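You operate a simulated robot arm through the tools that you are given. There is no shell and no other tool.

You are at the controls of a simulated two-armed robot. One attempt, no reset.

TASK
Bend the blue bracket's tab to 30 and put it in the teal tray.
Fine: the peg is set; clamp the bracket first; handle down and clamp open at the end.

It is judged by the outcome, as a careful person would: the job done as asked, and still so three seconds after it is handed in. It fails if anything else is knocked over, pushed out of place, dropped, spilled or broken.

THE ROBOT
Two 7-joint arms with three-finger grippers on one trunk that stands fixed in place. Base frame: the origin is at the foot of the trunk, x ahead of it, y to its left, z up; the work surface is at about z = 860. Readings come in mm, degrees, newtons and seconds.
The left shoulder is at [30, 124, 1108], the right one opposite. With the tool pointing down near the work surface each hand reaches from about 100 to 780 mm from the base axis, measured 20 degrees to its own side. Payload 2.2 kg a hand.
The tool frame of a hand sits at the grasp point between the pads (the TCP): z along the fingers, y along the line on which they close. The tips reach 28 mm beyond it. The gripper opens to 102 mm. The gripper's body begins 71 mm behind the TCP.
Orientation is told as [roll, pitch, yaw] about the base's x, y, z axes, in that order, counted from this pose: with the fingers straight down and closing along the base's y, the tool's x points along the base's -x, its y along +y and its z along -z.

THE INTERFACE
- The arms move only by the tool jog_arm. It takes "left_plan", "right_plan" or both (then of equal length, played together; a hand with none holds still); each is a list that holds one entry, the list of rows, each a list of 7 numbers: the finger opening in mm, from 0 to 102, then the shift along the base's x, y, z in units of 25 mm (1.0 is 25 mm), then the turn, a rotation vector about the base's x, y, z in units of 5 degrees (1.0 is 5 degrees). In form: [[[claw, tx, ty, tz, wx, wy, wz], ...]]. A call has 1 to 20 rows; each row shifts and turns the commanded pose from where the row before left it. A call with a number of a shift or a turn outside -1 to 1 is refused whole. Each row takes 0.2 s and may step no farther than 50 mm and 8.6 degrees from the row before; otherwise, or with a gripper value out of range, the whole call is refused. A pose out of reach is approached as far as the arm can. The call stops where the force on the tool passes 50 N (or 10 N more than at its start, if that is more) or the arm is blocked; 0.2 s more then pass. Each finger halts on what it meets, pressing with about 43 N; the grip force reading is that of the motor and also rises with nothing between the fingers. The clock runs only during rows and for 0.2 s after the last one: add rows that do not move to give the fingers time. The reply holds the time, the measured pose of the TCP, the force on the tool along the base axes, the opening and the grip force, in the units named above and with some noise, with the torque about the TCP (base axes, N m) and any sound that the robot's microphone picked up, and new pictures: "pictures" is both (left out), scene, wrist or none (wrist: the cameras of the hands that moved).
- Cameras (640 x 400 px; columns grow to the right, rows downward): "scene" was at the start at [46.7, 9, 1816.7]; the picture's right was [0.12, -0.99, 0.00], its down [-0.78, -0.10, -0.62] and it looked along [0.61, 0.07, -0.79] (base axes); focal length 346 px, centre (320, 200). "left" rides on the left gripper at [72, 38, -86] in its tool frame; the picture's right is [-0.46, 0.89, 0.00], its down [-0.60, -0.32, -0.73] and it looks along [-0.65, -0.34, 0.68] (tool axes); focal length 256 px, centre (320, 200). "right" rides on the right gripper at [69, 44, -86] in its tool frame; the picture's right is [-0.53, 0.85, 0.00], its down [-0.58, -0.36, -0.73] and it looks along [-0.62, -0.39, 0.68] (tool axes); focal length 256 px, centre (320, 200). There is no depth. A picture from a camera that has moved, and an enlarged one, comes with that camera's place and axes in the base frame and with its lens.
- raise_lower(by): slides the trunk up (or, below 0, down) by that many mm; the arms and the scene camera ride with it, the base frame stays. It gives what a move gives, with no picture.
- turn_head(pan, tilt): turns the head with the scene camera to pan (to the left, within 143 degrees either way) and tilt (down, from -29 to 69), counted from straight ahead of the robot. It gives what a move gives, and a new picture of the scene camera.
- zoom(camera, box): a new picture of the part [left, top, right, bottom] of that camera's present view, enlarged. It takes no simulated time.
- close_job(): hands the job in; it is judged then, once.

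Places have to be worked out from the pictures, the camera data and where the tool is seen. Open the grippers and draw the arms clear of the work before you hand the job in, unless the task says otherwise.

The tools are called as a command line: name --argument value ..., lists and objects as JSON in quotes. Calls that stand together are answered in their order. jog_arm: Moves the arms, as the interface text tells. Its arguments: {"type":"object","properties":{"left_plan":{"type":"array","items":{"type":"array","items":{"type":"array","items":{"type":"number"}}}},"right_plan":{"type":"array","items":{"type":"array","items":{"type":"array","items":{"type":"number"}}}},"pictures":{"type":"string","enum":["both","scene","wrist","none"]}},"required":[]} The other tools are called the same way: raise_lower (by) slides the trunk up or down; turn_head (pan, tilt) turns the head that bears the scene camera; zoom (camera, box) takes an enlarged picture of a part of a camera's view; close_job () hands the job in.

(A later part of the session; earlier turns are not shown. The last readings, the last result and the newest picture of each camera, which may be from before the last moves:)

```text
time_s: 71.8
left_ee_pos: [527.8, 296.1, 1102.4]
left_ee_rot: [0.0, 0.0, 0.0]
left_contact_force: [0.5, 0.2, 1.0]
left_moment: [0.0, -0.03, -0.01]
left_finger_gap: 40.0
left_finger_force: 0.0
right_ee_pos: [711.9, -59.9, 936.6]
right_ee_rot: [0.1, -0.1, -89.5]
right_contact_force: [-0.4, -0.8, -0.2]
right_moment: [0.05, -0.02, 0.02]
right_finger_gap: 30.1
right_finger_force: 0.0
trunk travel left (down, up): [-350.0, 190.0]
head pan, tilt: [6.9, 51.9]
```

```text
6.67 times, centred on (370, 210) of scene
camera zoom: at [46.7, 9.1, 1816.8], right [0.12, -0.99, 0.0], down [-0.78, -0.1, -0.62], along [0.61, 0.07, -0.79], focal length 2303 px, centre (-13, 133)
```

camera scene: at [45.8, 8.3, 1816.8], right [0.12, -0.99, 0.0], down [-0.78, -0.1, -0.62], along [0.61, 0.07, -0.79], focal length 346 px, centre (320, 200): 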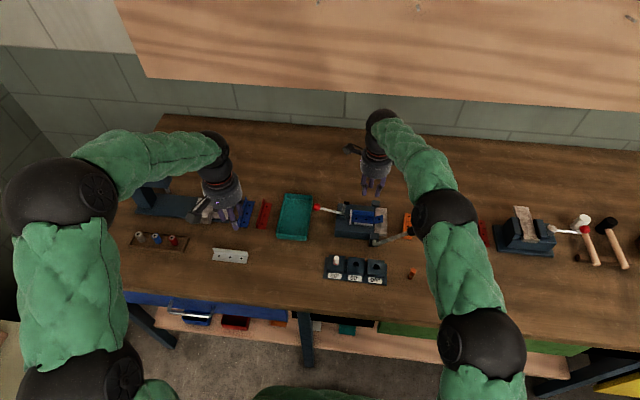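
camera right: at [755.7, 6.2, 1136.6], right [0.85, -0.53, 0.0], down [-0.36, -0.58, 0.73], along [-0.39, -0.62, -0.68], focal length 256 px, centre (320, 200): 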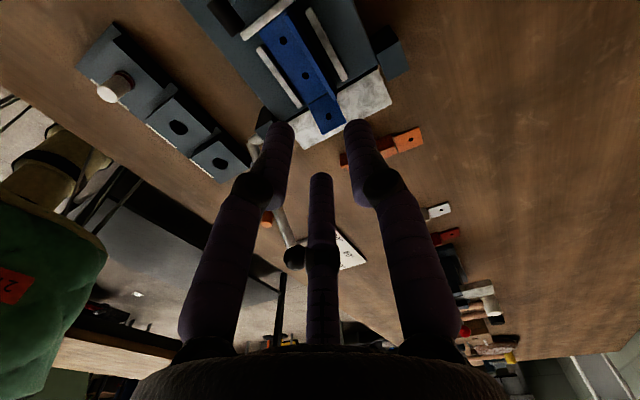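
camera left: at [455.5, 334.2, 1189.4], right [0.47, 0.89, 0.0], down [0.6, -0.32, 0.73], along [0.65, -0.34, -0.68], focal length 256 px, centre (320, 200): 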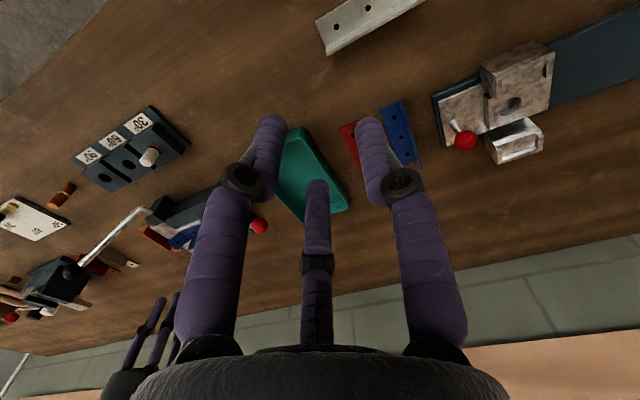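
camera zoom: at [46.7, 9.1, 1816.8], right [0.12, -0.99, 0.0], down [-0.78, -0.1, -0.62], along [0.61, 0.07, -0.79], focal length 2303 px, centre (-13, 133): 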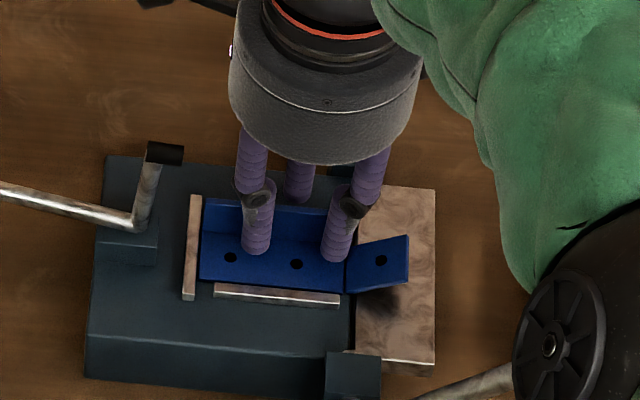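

The flange is between the claws without contact. I close and lift slowly.

jog_arm --right_plan '[[[20, 0, 0, 0, 0, 0, 0], [12, 0, 0, 0, 0, 0, 0], [5, 0, 0, 0, 0, 0, 0], [0, 0, 0, 0, 0, 0, 0], [0, 0, 0, 0, 0, 0, 0], [0, 0, 0, 0.2, 0, 0, 0], [0, 0, 0, 0.5, 0, 0, 0], [0, 0, 0, 0.8, 0, 0, 0], [0, 0, 0, 0.9, 0, 0, 0], [0, 0, 0, 0.9, 0, 0, 0], [0, 0, 0, 0.9, 0, 0, 0], [0, 0, 0, 0, 0, 0, 0]]]'

zoom --camera "right" --box '[220, 30, 420, 200]'

zoom --camera "scene" --box '[330, 160, 420, 240]'

```text
time_s: 74.4
left_ee_pos: [528.3, 296.1, 1102.7]
left_ee_rot: [-0.1, 0.1, 0.0]
left_contact_force: [0.5, -0.1, -0.2]
left_moment: [0.01, 0.04, 0.01]
left_finger_gap: 39.7
left_finger_force: 0.1
right_ee_pos: [711.9, -59.5, 1042.4]
right_ee_rot: [-0.1, 0.0, -89.5]
right_contact_force: [-0.3, 0.0, 0.5]
right_moment: [-0.01, -0.02, -0.01]
right_finger_gap: 8.1
right_finger_force: 36.3
trunk travel left (down, up): [-350.0, 190.0]
head pan, tilt: [6.9, 51.9]
camera scene: at [47.3, 9.1, 1816.7], right [0.12, -0.99, 0.0], down [-0.78, -0.1, -0.62], along [0.61, 0.07, -0.79], focal length 346 px, centre (320, 200)
camera right: at [756.5, 8.3, 1127.7], right [0.85, -0.53, 0.0], down [-0.36, -0.58, 0.73], along [-0.39, -0.62, -0.68], focal length 256 px, centre (320, 200)
```

scene: 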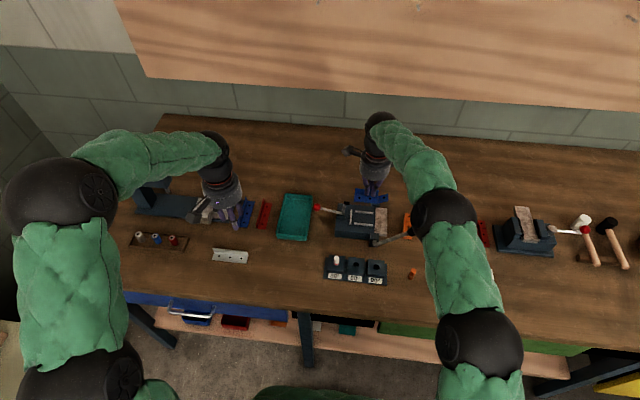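
right: 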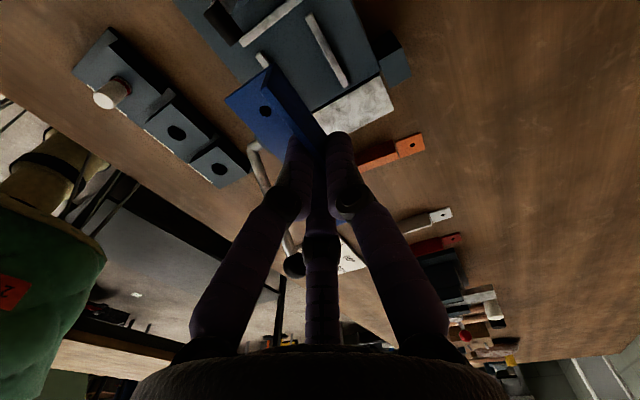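

```text
2.35 times, centred on (320, 115) of right
camera zoom: at [756.5, 8.3, 1127.7], right [0.85, -0.53, 0.0], down [-0.36, -0.58, 0.73], along [-0.39, -0.62, -0.68], focal length 602 px, centre (320, 400)
```

zoom: 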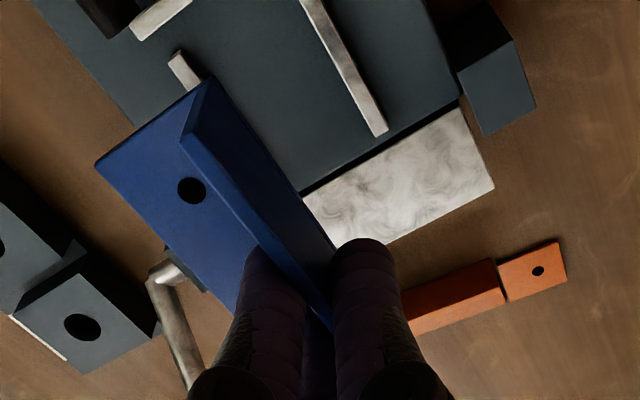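

```text
5.00 times, centred on (375, 200) of scene
camera zoom: at [47.3, 9.1, 1816.7], right [0.12, -0.99, 0.0], down [-0.78, -0.1, -0.62], along [0.61, 0.07, -0.79], focal length 1727 px, centre (45, 200)
```

zoom: 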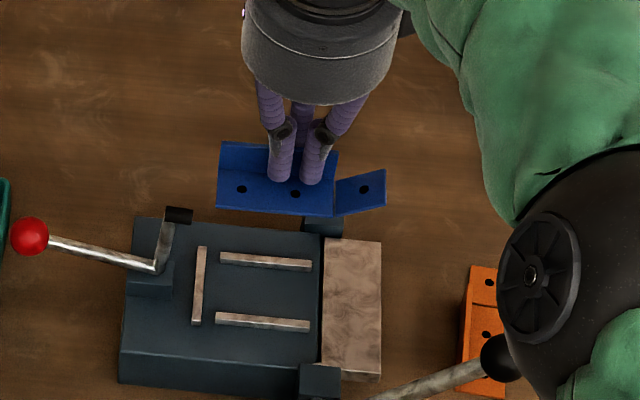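

The bracket is held firmly, tab bent up. I try carrying it directly over the tray with the right hand (raising first to clear the clamp, turning +90° so it lies along the tray), checking reach in the air.

jog_arm --right_plan '[[[0, 0, 0, 0.6, 0, 0, 0], [0, 0, 0, 0.6, 0, 0, 0], [0, -0.071, 0.5, 0, 0, 0, 1], [0, -0.071, 0.5, 0, 0, 0, 1], [0, -0.071, 0.5, 0, 0, 0, 1], [0, -0.071, 0.5, 0, 0, 0, 1], [0, -0.071, 0.5, 0, 0, 0, 1], [0, -0.071, 0.5, 0, 0, 0, 1], [0, -0.071, 0.5, 0, 0, 0, 1], [0, -0.071, 0.5, 0, 0, 0, 1], [0, -0.071, 0.5, 0, 0, 0, 1], [0, -0.071, 0.5, 0, 0, 0, 1], [0, -0.071, 0.5, 0, 0, 0, 1], [0, -0.071, 0.5, 0, 0, 0, 1], [0, -0.071, 0.5, 0, 0, 0, 1], [0, -0.071, 0.5, 0, 0, 0, 1], [0, -0.071, 0.5, 0, 0, 0, 1], [0, -0.071, 0.5, 0, 0, 0, 1], [0, -0.071, 0.5, 0, 0, 0, 1], [0, -0.071, 0.5, 0, 0, 0, 1]]]'

zoom --camera "scene" --box '[260, 160, 360, 250]'

zoom --camera "right" --box '[180, 0, 460, 210]'

```text
time_s: 78.6
left_ee_pos: [527.5, 297.2, 1102.6]
left_ee_rot: [0.1, 0.0, -0.1]
left_contact_force: [-0.1, 1.0, 0.0]
left_moment: [-0.01, -0.01, -0.01]
left_finger_gap: 40.2
left_finger_force: 0.0
right_ee_pos: [669.1, 160.5, 1071.7]
right_ee_rot: [0.0, 0.0, 0.5]
right_contact_force: [0.1, 0.1, -0.2]
right_moment: [-0.02, -0.01, 0.0]
right_finger_gap: 7.9
right_finger_force: 36.3
right hand out of reach, approached as far as the arm can: row 19, 20
trunk travel left (down, up): [-350.0, 190.0]
head pan, tilt: [6.9, 51.9]
camera scene: at [46.9, 10.0, 1816.7], right [0.12, -0.99, 0.0], down [-0.78, -0.1, -0.62], along [0.61, 0.07, -0.79], focal length 346 px, centre (320, 200)
camera right: at [602.0, 203.4, 1157.7], right [0.53, 0.85, 0.0], down [0.58, -0.36, 0.73], along [0.62, -0.38, -0.68], focal length 256 px, centre (320, 200)
```

scene: 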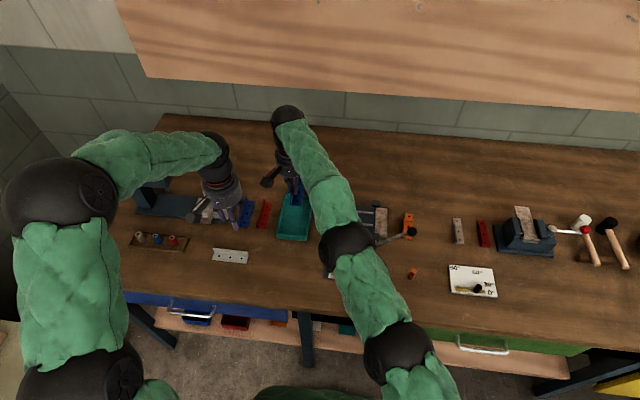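
right: 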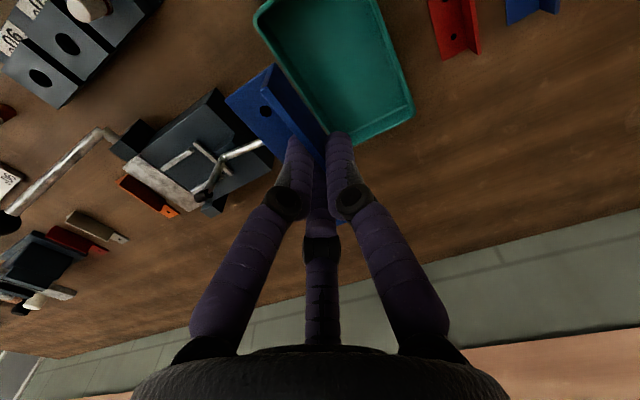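

```text
4.44 times, centred on (310, 205) of scene
camera zoom: at [46.9, 10.0, 1816.7], right [0.12, -0.99, 0.0], down [-0.78, -0.1, -0.62], along [0.61, 0.07, -0.79], focal length 1536 px, centre (364, 178)
```

zoom: 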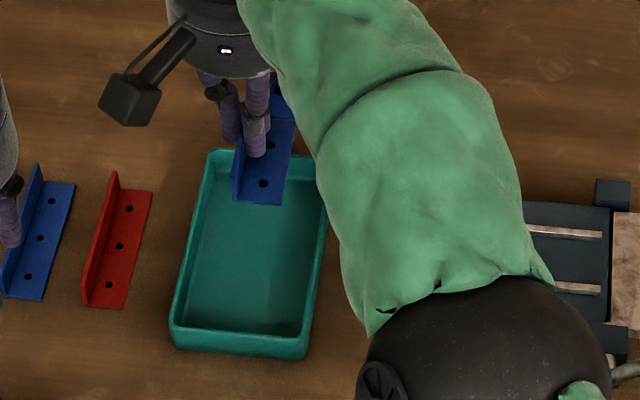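

```text
1.90 times, centred on (320, 105) of right
camera zoom: at [602.0, 203.4, 1157.7], right [0.53, 0.85, 0.0], down [0.58, -0.36, 0.73], along [0.62, -0.38, -0.68], focal length 488 px, centre (320, 381)
```

zoom: 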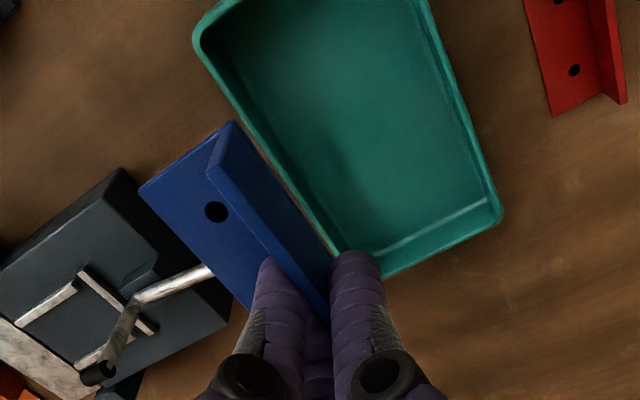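

Direct reach falls short (669 of 680) and the forearm would come low over the clamp. I instead bring it back to free table space at about (545, 130), clear of the peg board, to set it down there.

jog_arm --right_plan '[[[0, -0.6, -0.1, 0, 0, 0, 0], [0, -1, -0.25, 0, 0, 0, 0], [0, -1, -0.25, 0, 0, 0, 0], [0, -1, -0.25, 0, 0, 0, 0], [0, -1, -0.25, -0.4, 0, 0, 0], [0, -0.6, -0.2, -0.6, 0, 0, 0], [0, 0, 0, -0.8, 0, 0, 0], [0, 0, 0, -0.8, 0, 0, 0], [0, 0, 0, 0, 0, 0, 0]]]'

zoom --camera "scene" --box '[240, 190, 360, 290]'

```text
time_s: 80.6
left_ee_pos: [528.0, 295.3, 1102.8]
left_ee_rot: [0.0, 0.1, 0.0]
left_contact_force: [-0.4, -0.3, -0.4]
left_moment: [-0.03, 0.0, 0.01]
left_finger_gap: 40.0
left_finger_force: 0.1
right_ee_pos: [540.8, 128.3, 1005.8]
right_ee_rot: [0.0, 0.0, 0.4]
right_contact_force: [0.4, 0.7, -0.2]
right_moment: [0.01, 0.0, 0.02]
right_finger_gap: 8.1
right_finger_force: 35.1
right hand out of reach, approached as far as the arm can: row 2
trunk travel left (down, up): [-350.0, 190.0]
head pan, tilt: [6.9, 51.9]
camera scene: at [46.6, 9.1, 1816.8], right [0.12, -0.99, 0.0], down [-0.78, -0.1, -0.62], along [0.61, 0.07, -0.79], focal length 346 px, centre (320, 200)
camera right: at [471.9, 170.2, 1092.3], right [0.53, 0.85, 0.0], down [0.58, -0.36, 0.73], along [0.62, -0.39, -0.68], focal length 256 px, centre (320, 200)
```

scene: 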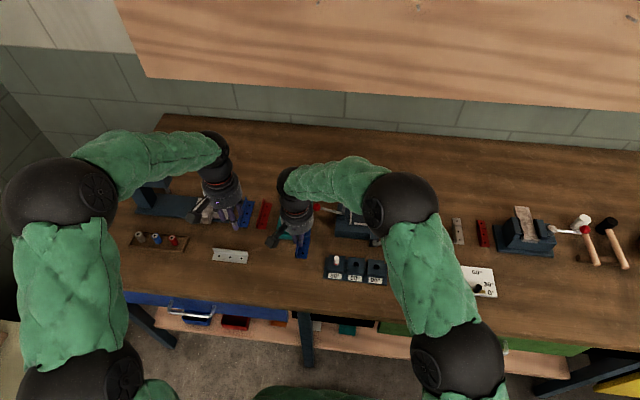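
right: 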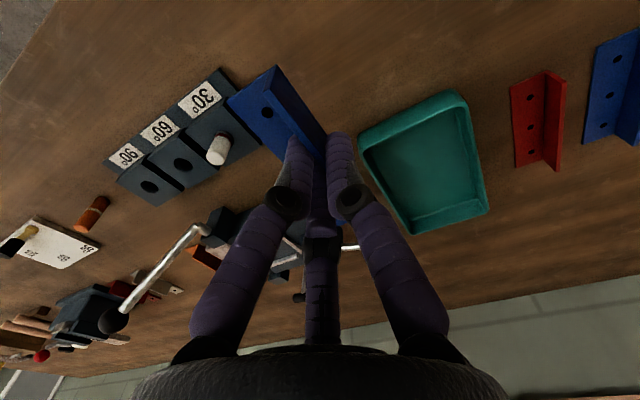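

```text
4.00 times, centred on (300, 240) of scene
camera zoom: at [46.6, 9.1, 1816.8], right [0.12, -0.99, 0.0], down [-0.78, -0.1, -0.62], along [0.61, 0.07, -0.79], focal length 1382 px, centre (400, 40)
```

zoom: 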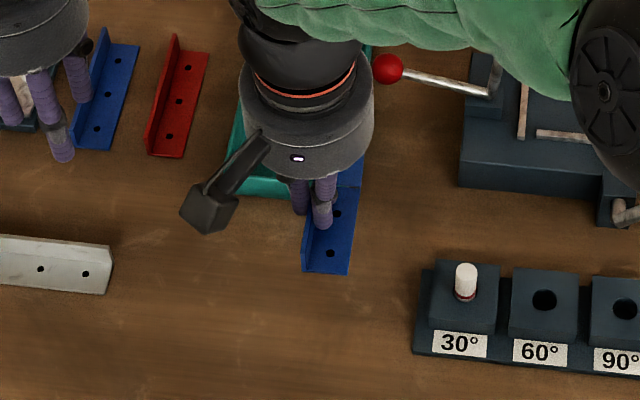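

Bracket hangs over free table. Before lowering I want to verify the right elbow's height over the bender, so I turn the left hand's camera toward it.

jog_arm --left_plan '[[[40, 0, 0, 0, 0, 0, -1], [40, 0, 0, 0, 0, 0, -1], [40, 0, 0, 0, 0, 0, -1], [40, 0, 0, 0, 0, 0, -1], [40, 0, 0, 0, 0, 0, -1], [40, 0, 0, 0, 0, 0, -1], [40, 0, 0, 0, 0, 0, -1], [40, 0, 0, 0, 0, 0, -1], [40, 0, 0, 0, 0, 0, 0]]]' --pictures "wrist"

```text
time_s: 82.6
left_ee_pos: [529.3, 295.5, 1102.3]
left_ee_rot: [0.0, -0.1, -40.0]
left_contact_force: [-0.5, -0.4, 0.4]
left_moment: [0.02, 0.0, 0.0]
left_finger_gap: 39.8
left_finger_force: 0.1
right_ee_pos: [538.8, 127.8, 1006.4]
right_ee_rot: [0.0, -0.1, 0.4]
right_contact_force: [0.3, -0.7, -0.2]
right_moment: [0.0, 0.0, 0.01]
right_finger_gap: 7.6
right_finger_force: 35.7
trunk travel left (down, up): [-350.0, 190.0]
head pan, tilt: [6.9, 51.9]
camera left: at [497.7, 372.5, 1189.1], right [0.93, 0.38, 0.0], down [0.26, -0.63, 0.73], along [0.28, -0.68, -0.68], focal length 256 px, centre (320, 200)
```

left: 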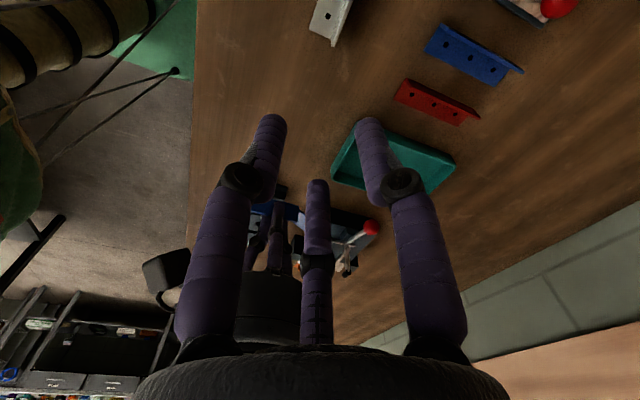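

Nothing of the right arm shows low over the bender, and by its apparent size the elbow is well above z=1350. I lower the bracket toward the table.

jog_arm --right_plan '[[[0, 0, 0, -0.6, 0, 0, 0], [0, 0, 0, -0.8, 0, 0, 0], [0, 0, 0, -0.8, 0, 0, 0], [0, 0, 0, -0.8, 0, 0, 0], [0, 0, 0, -0.6, 0, 0, 0], [0, 0, 0, -0.4, 0, 0, 0], [0, 0, 0, -0.15, 0, 0, 0], [0, 0, 0, 0, 0, 0, 0]]]'

zoom --camera "scene" --box '[260, 200, 360, 280]'

```text
time_s: 84.4
left_ee_pos: [528.9, 296.3, 1102.6]
left_ee_rot: [0.0, -0.1, -40.0]
left_contact_force: [0.1, 0.8, 0.0]
left_moment: [0.03, 0.01, -0.03]
left_finger_gap: 39.8
left_finger_force: 0.1
right_ee_pos: [539.9, 128.0, 901.6]
right_ee_rot: [0.0, 0.0, 0.5]
right_contact_force: [-0.3, -0.4, -1.2]
right_moment: [0.01, 0.0, -0.02]
right_finger_gap: 7.7
right_finger_force: 36.0
trunk travel left (down, up): [-350.0, 190.0]
head pan, tilt: [6.9, 51.9]
camera scene: at [46.8, 9.2, 1816.7], right [0.12, -0.99, 0.0], down [-0.78, -0.1, -0.62], along [0.61, 0.07, -0.79], focal length 346 px, centre (320, 200)
camera right: at [471.8, 170.5, 988.0], right [0.53, 0.85, 0.0], down [0.58, -0.36, 0.73], along [0.62, -0.39, -0.68], focal length 256 px, centre (320, 200)
```

scene: 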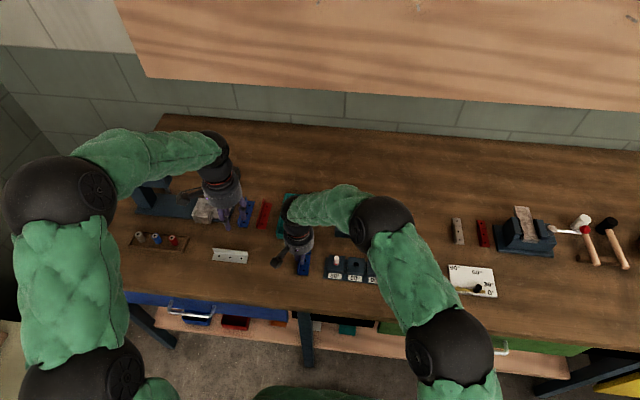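
right: 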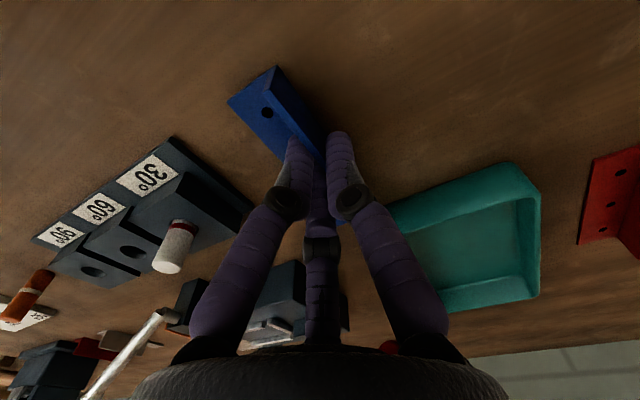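

```text
5.00 times, centred on (310, 240) of scene
camera zoom: at [46.8, 9.2, 1816.7], right [0.12, -0.99, 0.0], down [-0.78, -0.1, -0.62], along [0.61, 0.07, -0.79], focal length 1727 px, centre (370, 0)
```

zoom: 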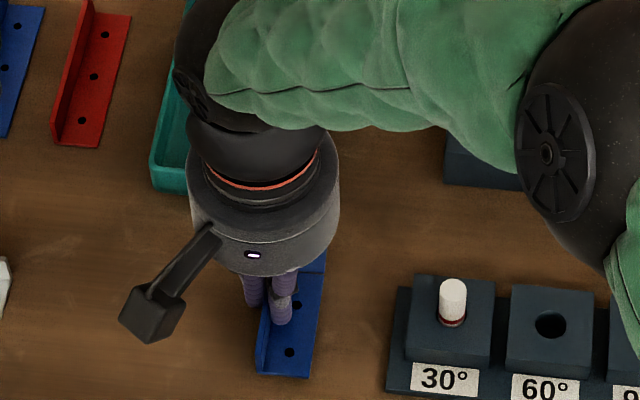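

Nearly down with free table around. I lower the last 3 mm, release and rise straight up.

jog_arm --right_plan '[[[0, 0, 0, -0.1, 0, 0, 0], [0, 0, 0, -0.04, 0, 0, 0], [0, 0, 0, 0, 0, 0, 0], [12, 0, 0, 0, 0, 0, 0], [24, 0, 0, 0, 0, 0, 0], [26, 0, 0, 0, 0, 0, 0], [26, 0, 0, 0.3, 0, 0, 0], [26, 0, 0, 0.7, 0, 0, 0], [26, 0, 0, 0.9, 0, 0, 0], [26, 0, 0, 0.9, 0, 0, 0], [26, 0, 0, 0.9, 0, 0, 0], [26, 0, 0, 0.9, 0, 0, 0], [26, 0, 0, 0.9, 0, 0, 0], [26, 0, 0, 0, 0, 0, 0]]]'

zoom --camera "right" --box '[180, 0, 440, 180]'

```text
time_s: 87.4
left_ee_pos: [527.8, 295.9, 1103.0]
left_ee_rot: [0.0, -0.1, -39.8]
left_contact_force: [-0.4, -0.6, 0.6]
left_moment: [0.05, -0.01, 0.01]
left_finger_gap: 39.8
left_finger_force: 0.1
right_ee_pos: [539.3, 128.6, 1035.3]
right_ee_rot: [0.0, 0.2, 0.5]
right_contact_force: [-0.6, 1.5, -0.6]
right_moment: [0.0, 0.0, 0.0]
right_finger_gap: 26.0
right_finger_force: 0.1
trunk travel left (down, up): [-350.0, 190.0]
head pan, tilt: [6.9, 51.9]
camera scene: at [47.1, 9.3, 1816.7], right [0.12, -0.99, 0.0], down [-0.78, -0.1, -0.62], along [0.61, 0.07, -0.79], focal length 346 px, centre (320, 200)
camera right: at [472.0, 170.8, 1122.0], right [0.53, 0.85, 0.0], down [0.58, -0.36, 0.73], along [0.62, -0.39, -0.68], focal length 256 px, centre (320, 200)
```

scene: 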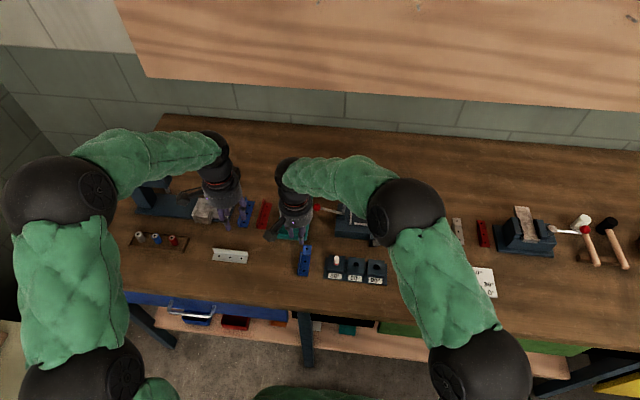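
right: 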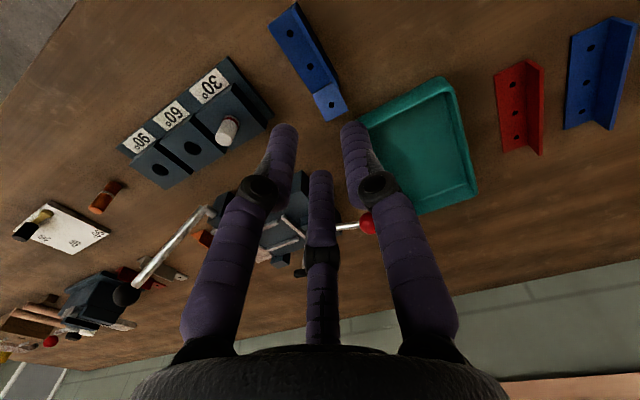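

```text
2.22 times, centred on (310, 90) of right
camera zoom: at [472.0, 170.8, 1122.0], right [0.53, 0.85, 0.0], down [0.58, -0.36, 0.73], along [0.62, -0.39, -0.68], focal length 569 px, centre (342, 444)
```

zoom: 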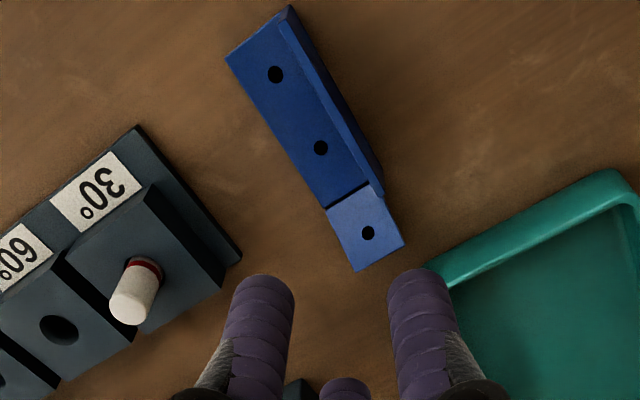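

The bracket lies flat on the table at TCP spot (540, 128) with its tab bent up. The right hand withdraws up and to the right; then the left hand turns back and comes over the bracket.

jog_arm --right_plan '[[[26, 0, 0, 0.9, 0, 0, 0], [26, 0, 0, 0.9, 0, 0, 0], [26, 0, 0, 0.9, 0, 0, 0], [26, -0.15, -1, 0, 0, 0, 0], [26, -0.15, -1, 0, 0, 0, 0], [26, -0.15, -1, 0, 0, 0, 0], [26, -0.15, -1, 0, 0, 0, 0], [26, -0.15, -1, 0, 0, 0, 0], [26, -0.15, -1, 0, 0, 0, 0], [26, -0.15, -1, 0, 0, 0, 0], [26, -0.15, -1, 0, 0, 0, 0], [26, -0.15, -1, 0, 0, 0, 0], [26, -0.15, -1, 0, 0, 0, 0], [26, -0.15, -1, 0, 0, 0, 0], [26, -0.15, -1, 0, 0, 0, 0], [26, -0.15, -1, 0, 0, 0, 0], [26, 0, -1, 0, 0, 0, 0], [26, 0, -1, 0, 0, 0, 0], [26, 0, -0.5, 0, 0, 0, 0], [26, 0, 0, 0, 0, 0, 0]]]' --left_plan '[[[30, 0, 0, 0, 0, 0, 1], [30, 0, 0, 0, 0, 0, 1], [30, 0, 0, 0, 0, 0, 1], [30, 0, 0, 0, 0, 0, 1], [30, 0, 0, 0, 0, 0, 1], [30, 0, 0, 0, 0, 0, 1], [30, 0, 0, 0, 0, 0, 1], [30, 0, 0, 0, 0, 0, 1], [30, 0, 0, 0, 0, 0, 0], [30, 0, 0, 0, 0, 0, 0], [30, 0, 0, 0, 0, 0, 0], [30, 0, 0, 0, 0, 0, 0], [30, 0.03, -0.84, -0.5, 0, 0, 0], [30, 0.03, -0.84, -0.5, 0, 0, 0], [30, 0.03, -0.84, -0.5, 0, 0, 0], [30, 0.03, -0.84, -0.5, 0, 0, 0], [30, 0.03, -0.84, -0.5, 0, 0, 0], [30, 0.03, -0.84, -0.5, 0, 0, 0], [30, 0.03, -0.84, -0.5, 0, 0, 0], [30, 0.03, -0.84, -0.5, 0, 0, 0]]]'

zoom --camera "left" --box '[200, 0, 440, 180]'

zoom --camera "scene" --box '[260, 200, 360, 290]'

```text
time_s: 91.6
left_ee_pos: [534.6, 128.4, 1001.5]
left_ee_rot: [0.1, 0.0, 0.1]
left_contact_force: [-0.5, 0.1, 0.2]
left_moment: [0.03, 0.01, 0.02]
left_finger_gap: 30.0
left_finger_force: 0.1
right_ee_pos: [490.5, -259.5, 1102.6]
right_ee_rot: [0.0, 0.1, 0.5]
right_contact_force: [0.5, -0.1, 0.0]
right_moment: [0.04, 0.01, -0.01]
right_finger_gap: 26.0
right_finger_force: 0.0
trunk travel left (down, up): [-350.0, 190.0]
head pan, tilt: [6.9, 51.9]
camera scene: at [47.1, 8.2, 1816.7], right [0.12, -0.99, 0.0], down [-0.78, -0.1, -0.62], along [0.61, 0.08, -0.79], focal length 346 px, centre (320, 200)
camera right: at [423.0, -217.6, 1189.4], right [0.53, 0.85, 0.0], down [0.58, -0.36, 0.73], along [0.62, -0.39, -0.68], focal length 256 px, centre (320, 200)
camera left: at [462.5, 166.2, 1088.8], right [0.46, 0.89, 0.0], down [0.6, -0.32, 0.73], along [0.65, -0.34, -0.68], focal length 256 px, centre (320, 200)
```

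scene: 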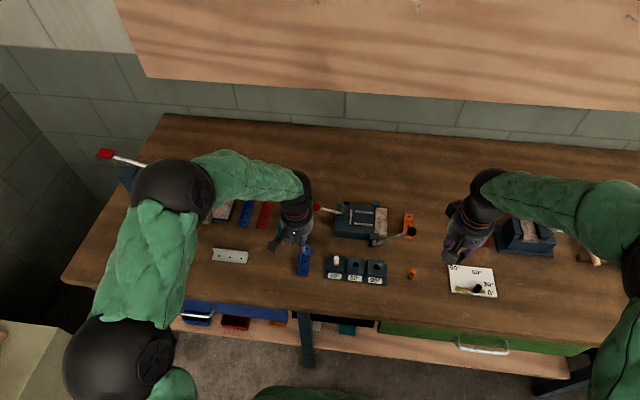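
right: 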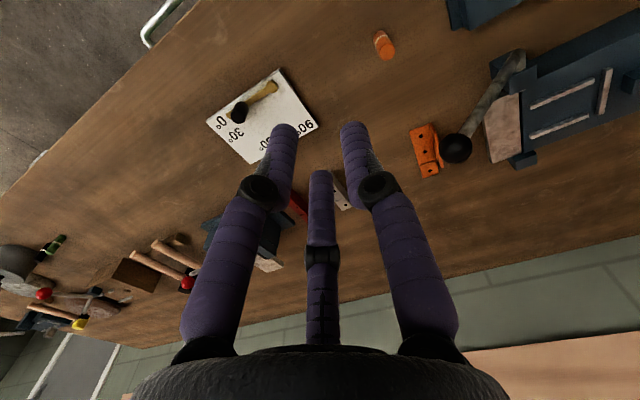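
left: 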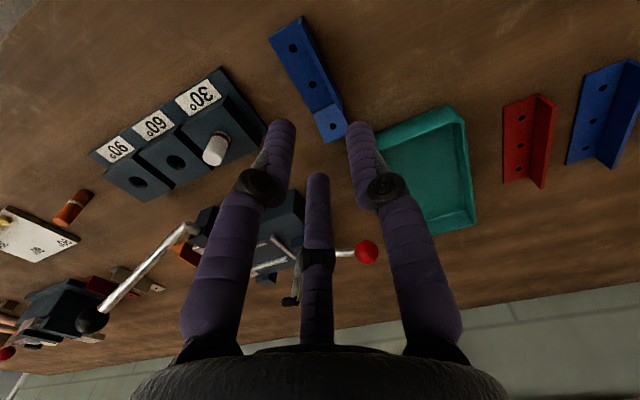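

```text
2.22 times, centred on (320, 90) of left
camera zoom: at [462.5, 166.2, 1088.8], right [0.46, 0.89, 0.0], down [0.6, -0.32, 0.73], along [0.65, -0.34, -0.68], focal length 569 px, centre (320, 444)
```

zoom: 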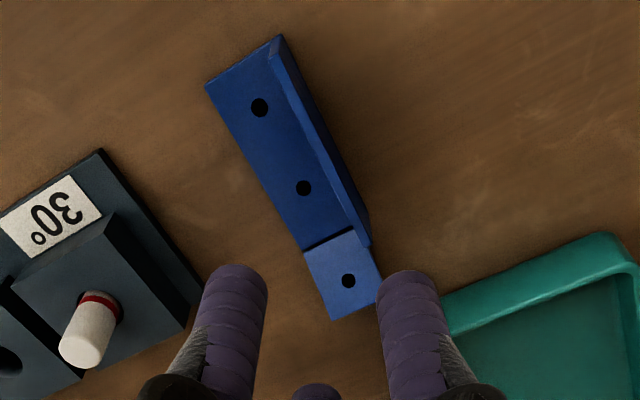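

```text
4.44 times, centred on (310, 245) of scene
camera zoom: at [47.1, 8.2, 1816.7], right [0.12, -0.99, 0.0], down [-0.78, -0.1, -0.62], along [0.61, 0.08, -0.79], focal length 1536 px, centre (364, 0)
```

zoom: 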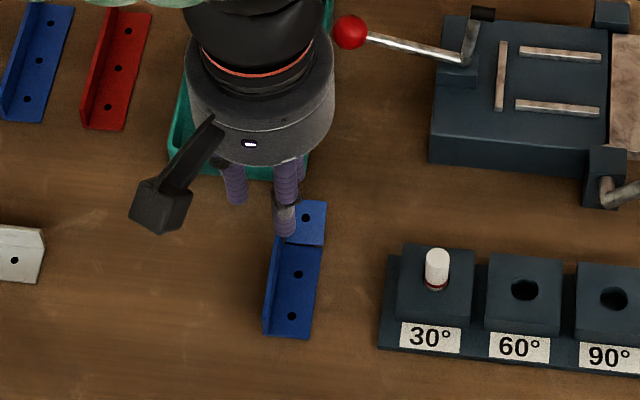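

The flange lies at y≈130, directly under the left hand. I lower to z≈898 and close on it.

jog_arm --left_plan '[[[30, 0, 0.05, -0.6, 0, 0, 0], [30, 0, 0, -0.8, 0, 0, 0], [30, 0, 0, -0.8, 0, 0, 0], [30, 0, 0, -0.8, 0, 0, 0], [30, 0, 0, -0.7, 0, 0, 0], [30, 0, 0, -0.42, 0, 0, 0], [30, 0, 0, 0, 0, 0, 0]]]' --pictures "none"

zoom --camera "left" --box '[220, 40, 420, 220]'

```text
time_s: 93.2
left_ee_pos: [534.3, 130.4, 899.3]
left_ee_rot: [0.0, 0.0, 0.0]
left_contact_force: [0.1, -0.3, 0.1]
left_moment: [-0.04, 0.02, 0.04]
left_finger_gap: 30.1
left_finger_force: 0.0
right_ee_pos: [490.5, -259.3, 1103.3]
right_ee_rot: [-0.1, 0.0, 0.5]
right_contact_force: [-0.1, 0.3, -0.5]
right_moment: [0.03, 0.04, 0.01]
right_finger_gap: 26.0
right_finger_force: 0.1
trunk travel left (down, up): [-350.0, 190.0]
head pan, tilt: [6.9, 51.9]
```

```text
2.22 times, centred on (320, 130) of left
camera zoom: at [462.2, 168.0, 986.1], right [0.46, 0.89, 0.0], down [0.6, -0.32, 0.73], along [0.65, -0.34, -0.68], focal length 569 px, centre (320, 356)
```

zoom: 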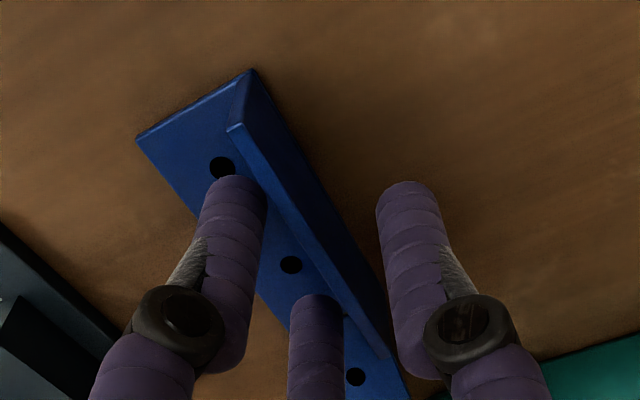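

Fingers straddle the flange cleanly; I close and lift.

jog_arm --left_plan '[[[20, 0, 0, 0, 0, 0, 0], [12, 0, 0, 0, 0, 0, 0], [5, 0, 0, 0, 0, 0, 0], [0, 0, 0, 0, 0, 0, 0], [0, 0, 0, 0, 0, 0, 0], [0, 0, 0, 0.2, 0, 0, 0], [0, 0, 0, 0.5, 0, 0, 0], [0, 0, 0, 0.9, 0, 0, 0], [0, 0, 0, 0.9, 0, 0, 0], [0, 0, 0, 0.9, 0, 0, 0], [0, 0, 0, 0.9, 0, 0, 0], [0, 0, 0, 0, 0, 0, 0]]]'

zoom --camera "left" --box '[220, 40, 420, 220]'

```text
time_s: 95.8
left_ee_pos: [535.3, 129.4, 1007.8]
left_ee_rot: [0.0, 0.0, 0.0]
left_contact_force: [-0.2, -0.6, -0.5]
left_moment: [0.01, -0.03, 0.0]
left_finger_gap: 7.9
left_finger_force: 36.0
right_ee_pos: [491.3, -259.0, 1103.2]
right_ee_rot: [0.0, 0.0, 0.4]
right_contact_force: [-0.6, -0.5, -0.4]
right_moment: [-0.02, 0.0, 0.0]
right_finger_gap: 26.0
right_finger_force: 0.0
trunk travel left (down, up): [-350.0, 190.0]
head pan, tilt: [6.9, 51.9]
camera scene: at [47.2, 9.1, 1816.7], right [0.12, -0.99, 0.0], down [-0.78, -0.1, -0.62], along [0.61, 0.07, -0.79], focal length 346 px, centre (320, 200)
camera left: at [462.3, 167.8, 1093.9], right [0.46, 0.89, 0.0], down [0.6, -0.32, 0.73], along [0.65, -0.34, -0.68], focal length 256 px, centre (320, 200)
```

scene: 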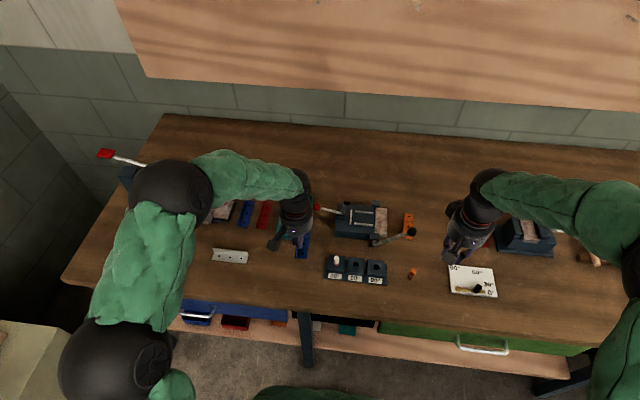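
left: 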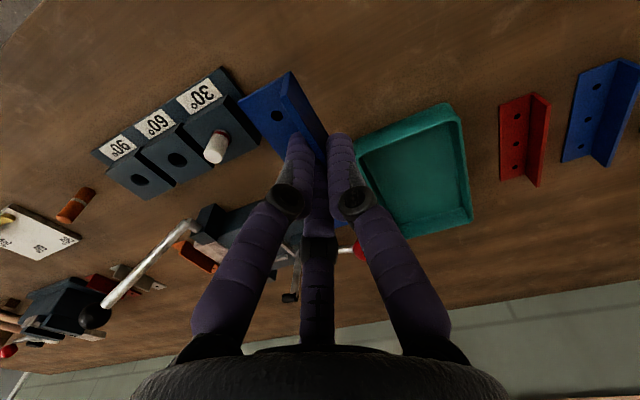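

```text
2.22 times, centred on (320, 130) of left
camera zoom: at [462.3, 167.8, 1093.9], right [0.46, 0.89, 0.0], down [0.6, -0.32, 0.73], along [0.65, -0.34, -0.68], focal length 569 px, centre (320, 356)
```

zoom: 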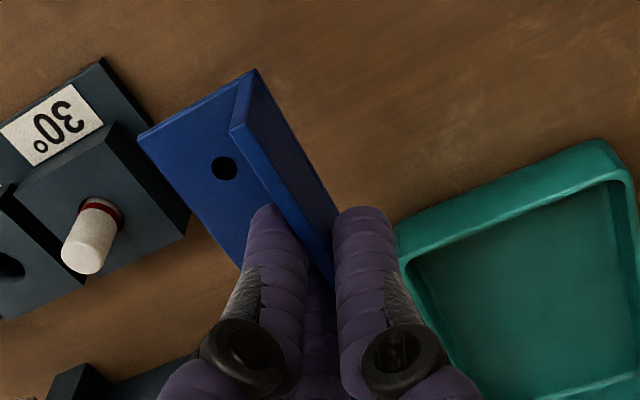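

Held. I move over the tray: first +50 mm in y, then +149 mm in x, staying above rim height and clear of the red ball.

jog_arm --left_plan '[[[0, 0, 0.7, 0.3, 0, 0, 0], [0, 0.2, 0.7, 0.3, 0, 0, 0], [0, 0.7, 0.6, 0, 0, 0, 0], [0, 0.99, 0, 0, 0, 0, 0], [0, 0.99, 0, 0, 0, 0, 0], [0, 0.99, 0, 0, 0, 0, 0], [0, 0.99, 0, 0, 0, 0, 0], [0, 0.8, 0, 0, 0, 0, 0], [0, 0.3, 0, 0, 0, 0, 0], [0, 0, 0, 0, 0, 0, 0]]]'

zoom --camera "left" --box '[180, 0, 460, 200]'

zoom --camera "scene" --box '[250, 160, 350, 250]'

```text
time_s: 98.0
left_ee_pos: [684.7, 178.9, 1022.6]
left_ee_rot: [-0.1, -0.1, -0.1]
left_contact_force: [-0.5, -0.4, -1.2]
left_moment: [0.01, -0.02, 0.0]
left_finger_gap: 7.8
left_finger_force: 35.9
right_ee_pos: [489.8, -259.3, 1103.8]
right_ee_rot: [0.1, 0.1, 0.4]
right_contact_force: [-0.8, 0.5, 0.4]
right_moment: [0.01, 0.0, 0.01]
right_finger_gap: 25.9
right_finger_force: 0.1
trunk travel left (down, up): [-350.0, 190.0]
head pan, tilt: [6.9, 51.9]
camera scene: at [46.8, 9.0, 1816.7], right [0.12, -0.99, 0.0], down [-0.78, -0.1, -0.62], along [0.61, 0.07, -0.79], focal length 346 px, centre (320, 200)
camera left: at [612.1, 217.6, 1108.6], right [0.46, 0.89, 0.0], down [0.6, -0.32, 0.73], along [0.65, -0.34, -0.68], focal length 256 px, centre (320, 200)
```

scene: 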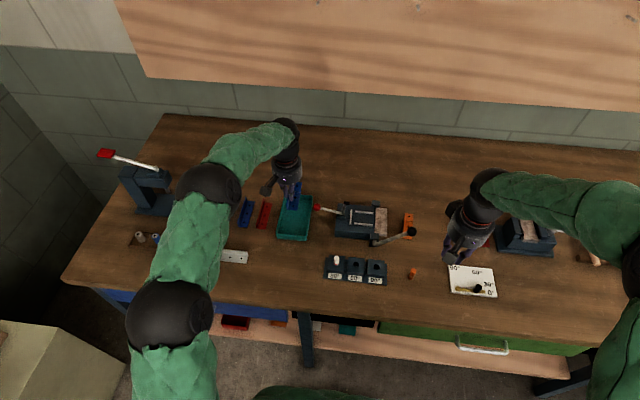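
left: 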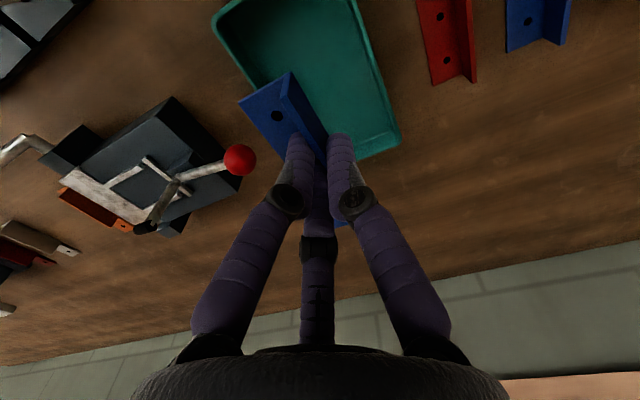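

```text
2.00 times, centred on (320, 100) of left
camera zoom: at [612.1, 217.6, 1108.6], right [0.46, 0.89, 0.0], down [0.6, -0.32, 0.73], along [0.65, -0.34, -0.68], focal length 512 px, centre (320, 400)
```

zoom: 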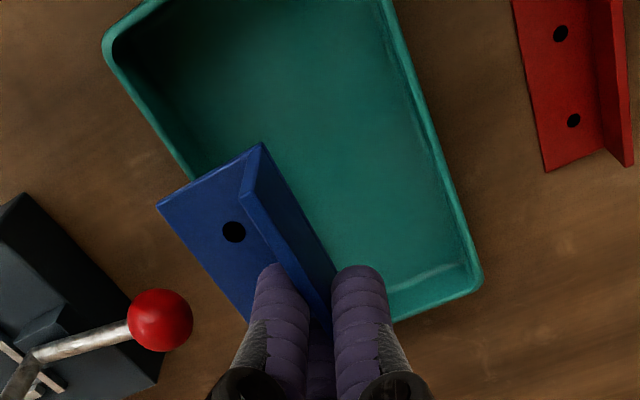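

```text
4.44 times, centred on (300, 205) of scene
camera zoom: at [46.8, 9.0, 1816.7], right [0.12, -0.99, 0.0], down [-0.78, -0.1, -0.62], along [0.61, 0.07, -0.79], focal length 1536 px, centre (409, 178)
```

zoom: 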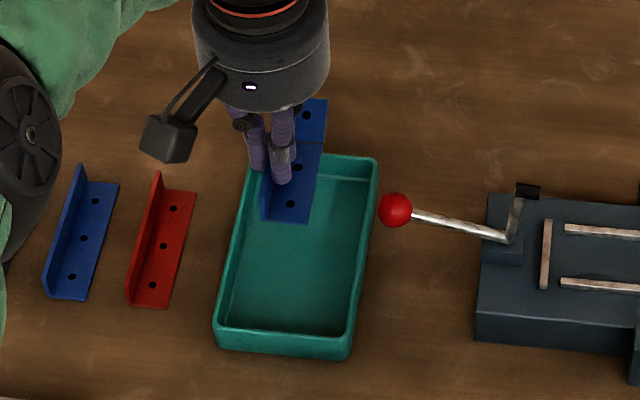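

Tray spans about x 620–783, y 121–219. I shift slightly (+5, +3) to centre and lower to about z=909.

jog_arm --left_plan '[[[0, 0.2, 0.12, -0.4, 0, 0, 0], [0, 0, 0, -0.8, 0, 0, 0], [0, 0, 0, -0.8, 0, 0, 0], [0, 0, 0, -0.8, 0, 0, 0], [0, 0, 0, -0.8, 0, 0, 0], [0, 0, 0, -0.6, 0, 0, 0], [0, 0, 0, -0.34, 0, 0, 0], [0, 0, 0, 0, 0, 0, 0]]]'

zoom --camera "left" --box '[180, 0, 460, 200]'

zoom --camera "scene" --box '[250, 160, 350, 250]'

```text
time_s: 99.8
left_ee_pos: [689.1, 181.6, 907.8]
left_ee_rot: [0.0, 0.0, 0.1]
left_contact_force: [0.8, 0.7, -0.8]
left_moment: [0.05, -0.01, 0.02]
left_finger_gap: 7.9
left_finger_force: 35.6
right_ee_pos: [490.0, -258.8, 1103.8]
right_ee_rot: [0.0, 0.0, 0.6]
right_contact_force: [0.0, -0.2, 0.3]
right_moment: [-0.02, -0.01, 0.01]
right_finger_gap: 26.0
right_finger_force: 0.0
trunk travel left (down, up): [-350.0, 190.0]
head pan, tilt: [6.9, 51.9]
camera scene: at [46.7, 9.0, 1816.8], right [0.12, -0.99, 0.0], down [-0.78, -0.1, -0.62], along [0.61, 0.07, -0.79], focal length 346 px, centre (320, 200)
camera left: at [616.9, 221.1, 994.7], right [0.46, 0.89, 0.0], down [0.6, -0.32, 0.73], along [0.65, -0.34, -0.68], focal length 256 px, centre (320, 200)
```

scene: 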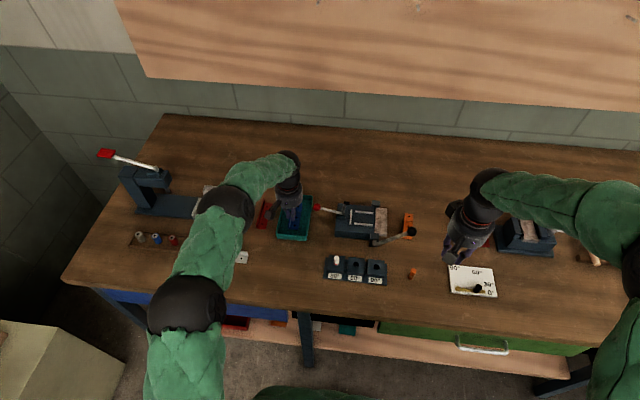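
left: 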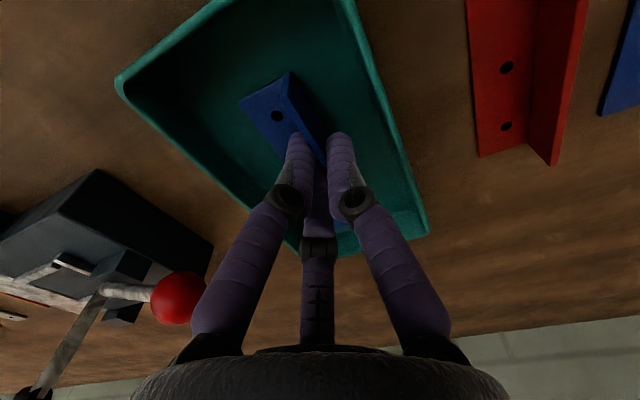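

```text
2.00 times, centred on (320, 100) of left
camera zoom: at [616.9, 221.1, 994.7], right [0.46, 0.89, 0.0], down [0.6, -0.32, 0.73], along [0.65, -0.34, -0.68], focal length 512 px, centre (320, 400)
```

zoom: 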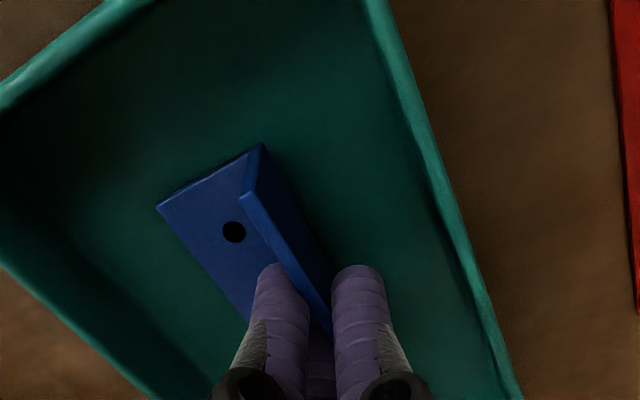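

```text
4.44 times, centred on (300, 205) of scene
camera zoom: at [46.7, 9.0, 1816.8], right [0.12, -0.99, 0.0], down [-0.78, -0.1, -0.62], along [0.61, 0.07, -0.79], focal length 1536 px, centre (409, 178)
```

zoom: 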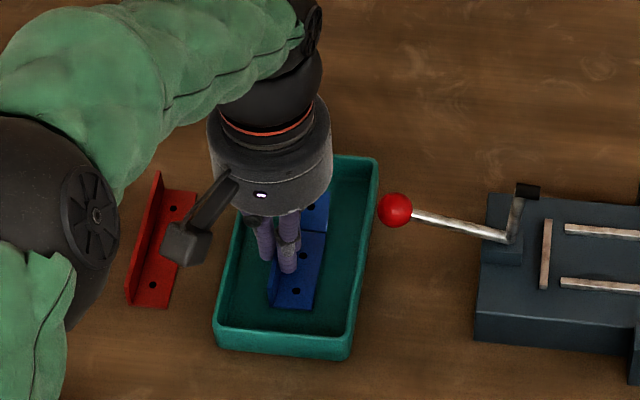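

The bracket is within the tray walls. I lower slowly until light contact.

jog_arm --left_plan '[[[0, 0, 0, -0.1, 0, 0, 0], [0, 0, 0, -0.08, 0, 0, 0], [0, 0, 0, 0, 0, 0, 0]]]' --pictures "none"

```text
time_s: 100.6
left_ee_pos: [688.1, 182.9, 904.5]
left_ee_rot: [0.0, -0.1, 0.1]
left_contact_force: [-0.4, -0.7, 5.5]
left_moment: [0.0, 0.18, -0.01]
left_finger_gap: 8.0
left_finger_force: 35.7
right_ee_pos: [489.3, -258.6, 1105.1]
right_ee_rot: [0.0, 0.1, 0.3]
right_contact_force: [0.5, -0.2, -0.1]
right_moment: [0.0, 0.03, -0.01]
right_finger_gap: 25.7
right_finger_force: 0.1
trunk travel left (down, up): [-350.0, 190.0]
head pan, tilt: [6.9, 51.9]
```

Contact with the tray floor (5.5 N). I open, rise straight up and draw the left arm back to its side.

jog_arm --left_plan '[[[12, 0, 0, 0, 0, 0, 0], [24, 0, 0, 0, 0, 0, 0], [26, 0, 0, 0, 0, 0, 0], [26, 0, 0, 0.3, 0, 0, 0], [26, 0, 0, 0.7, 0, 0, 0], [26, 0, 0, 0.9, 0, 0, 0], [26, 0, 0, 0.9, 0, 0, 0], [26, 0, 0, 0.9, 0, 0, 0], [26, 0, 0, 0.9, 0, 0, 0], [26, 0, 0, 0.9, 0, 0, 0], [26, 0, 0, 0.9, 0, 0, 0], [40, -0.7, 0.5, 0.5, 0, 0, 0], [40, -0.8, 0.5, 0.5, 0, 0, 0], [40, -0.8, 0.5, 0.3, 0, 0, 0], [40, -0.8, 0.5, 0, 0, 0, 0], [40, -0.8, 0.5, 0, 0, 0, 0], [40, -0.8, 0.5, 0, 0, 0, 0], [40, -0.8, 0.5, 0, 0, 0, 0], [40, 0, 0, 0, 0, 0, 0]]]'

zoom --camera "scene" --box '[260, 180, 430, 280]'

zoom --camera "scene" --box '[270, 185, 330, 245]'

```text
time_s: 104.6
left_ee_pos: [551.6, 270.5, 1096.5]
left_ee_rot: [0.0, 0.1, 0.0]
left_contact_force: [-0.6, 0.1, -0.7]
left_moment: [-0.02, 0.02, -0.01]
left_finger_gap: 40.0
left_finger_force: 0.0
right_ee_pos: [490.6, -258.7, 1103.5]
right_ee_rot: [-0.1, 0.0, 0.5]
right_contact_force: [1.0, -0.7, -0.6]
right_moment: [0.0, -0.01, -0.04]
right_finger_gap: 26.4
right_finger_force: 0.0
trunk travel left (down, up): [-350.0, 190.0]
head pan, tilt: [6.9, 51.9]
camera scene: at [47.5, 8.6, 1816.7], right [0.12, -0.99, 0.0], down [-0.78, -0.1, -0.62], along [0.61, 0.07, -0.79], focal length 346 px, centre (320, 200)
camera left: at [480.0, 308.7, 1183.0], right [0.46, 0.89, 0.0], down [0.6, -0.32, 0.73], along [0.65, -0.34, -0.68], focal length 256 px, centre (320, 200)
```

scene: 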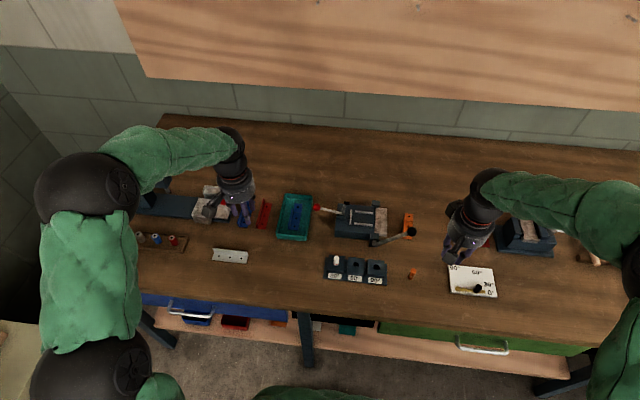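
left: 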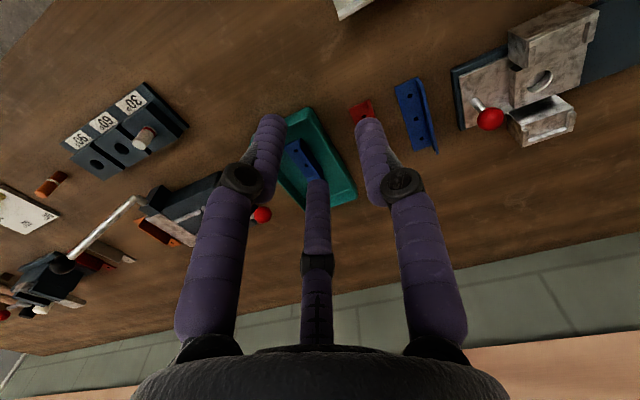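

```text
3.76 times, centred on (345, 230) of scene
camera zoom: at [47.5, 8.6, 1816.7], right [0.12, -0.99, 0.0], down [-0.78, -0.1, -0.62], along [0.61, 0.07, -0.79], focal length 1301 px, centre (226, 87)
```

zoom: 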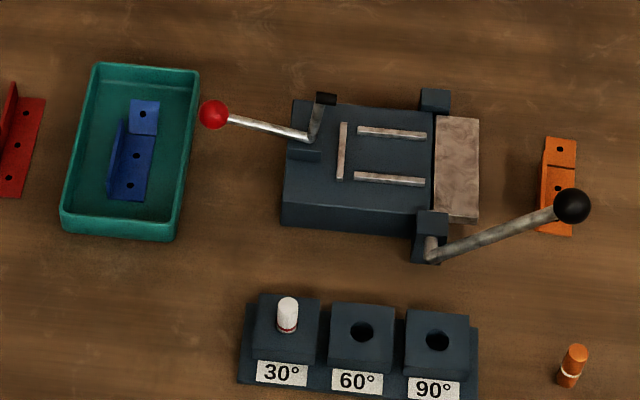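

```text
6.67 times, centred on (300, 215) of scene
camera zoom: at [47.5, 8.6, 1816.7], right [0.12, -0.99, 0.0], down [-0.78, -0.1, -0.62], along [0.61, 0.07, -0.79], focal length 2303 px, centre (453, 100)
```

zoom: 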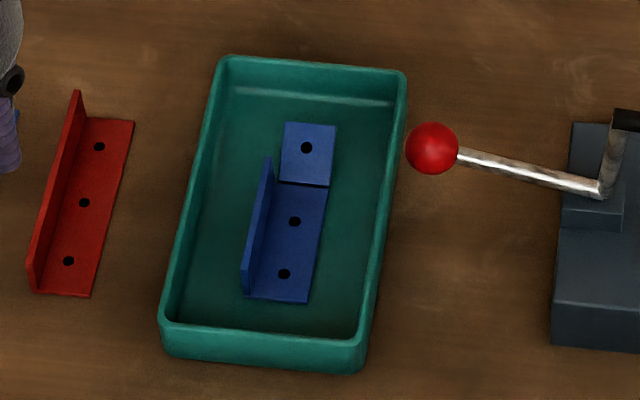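

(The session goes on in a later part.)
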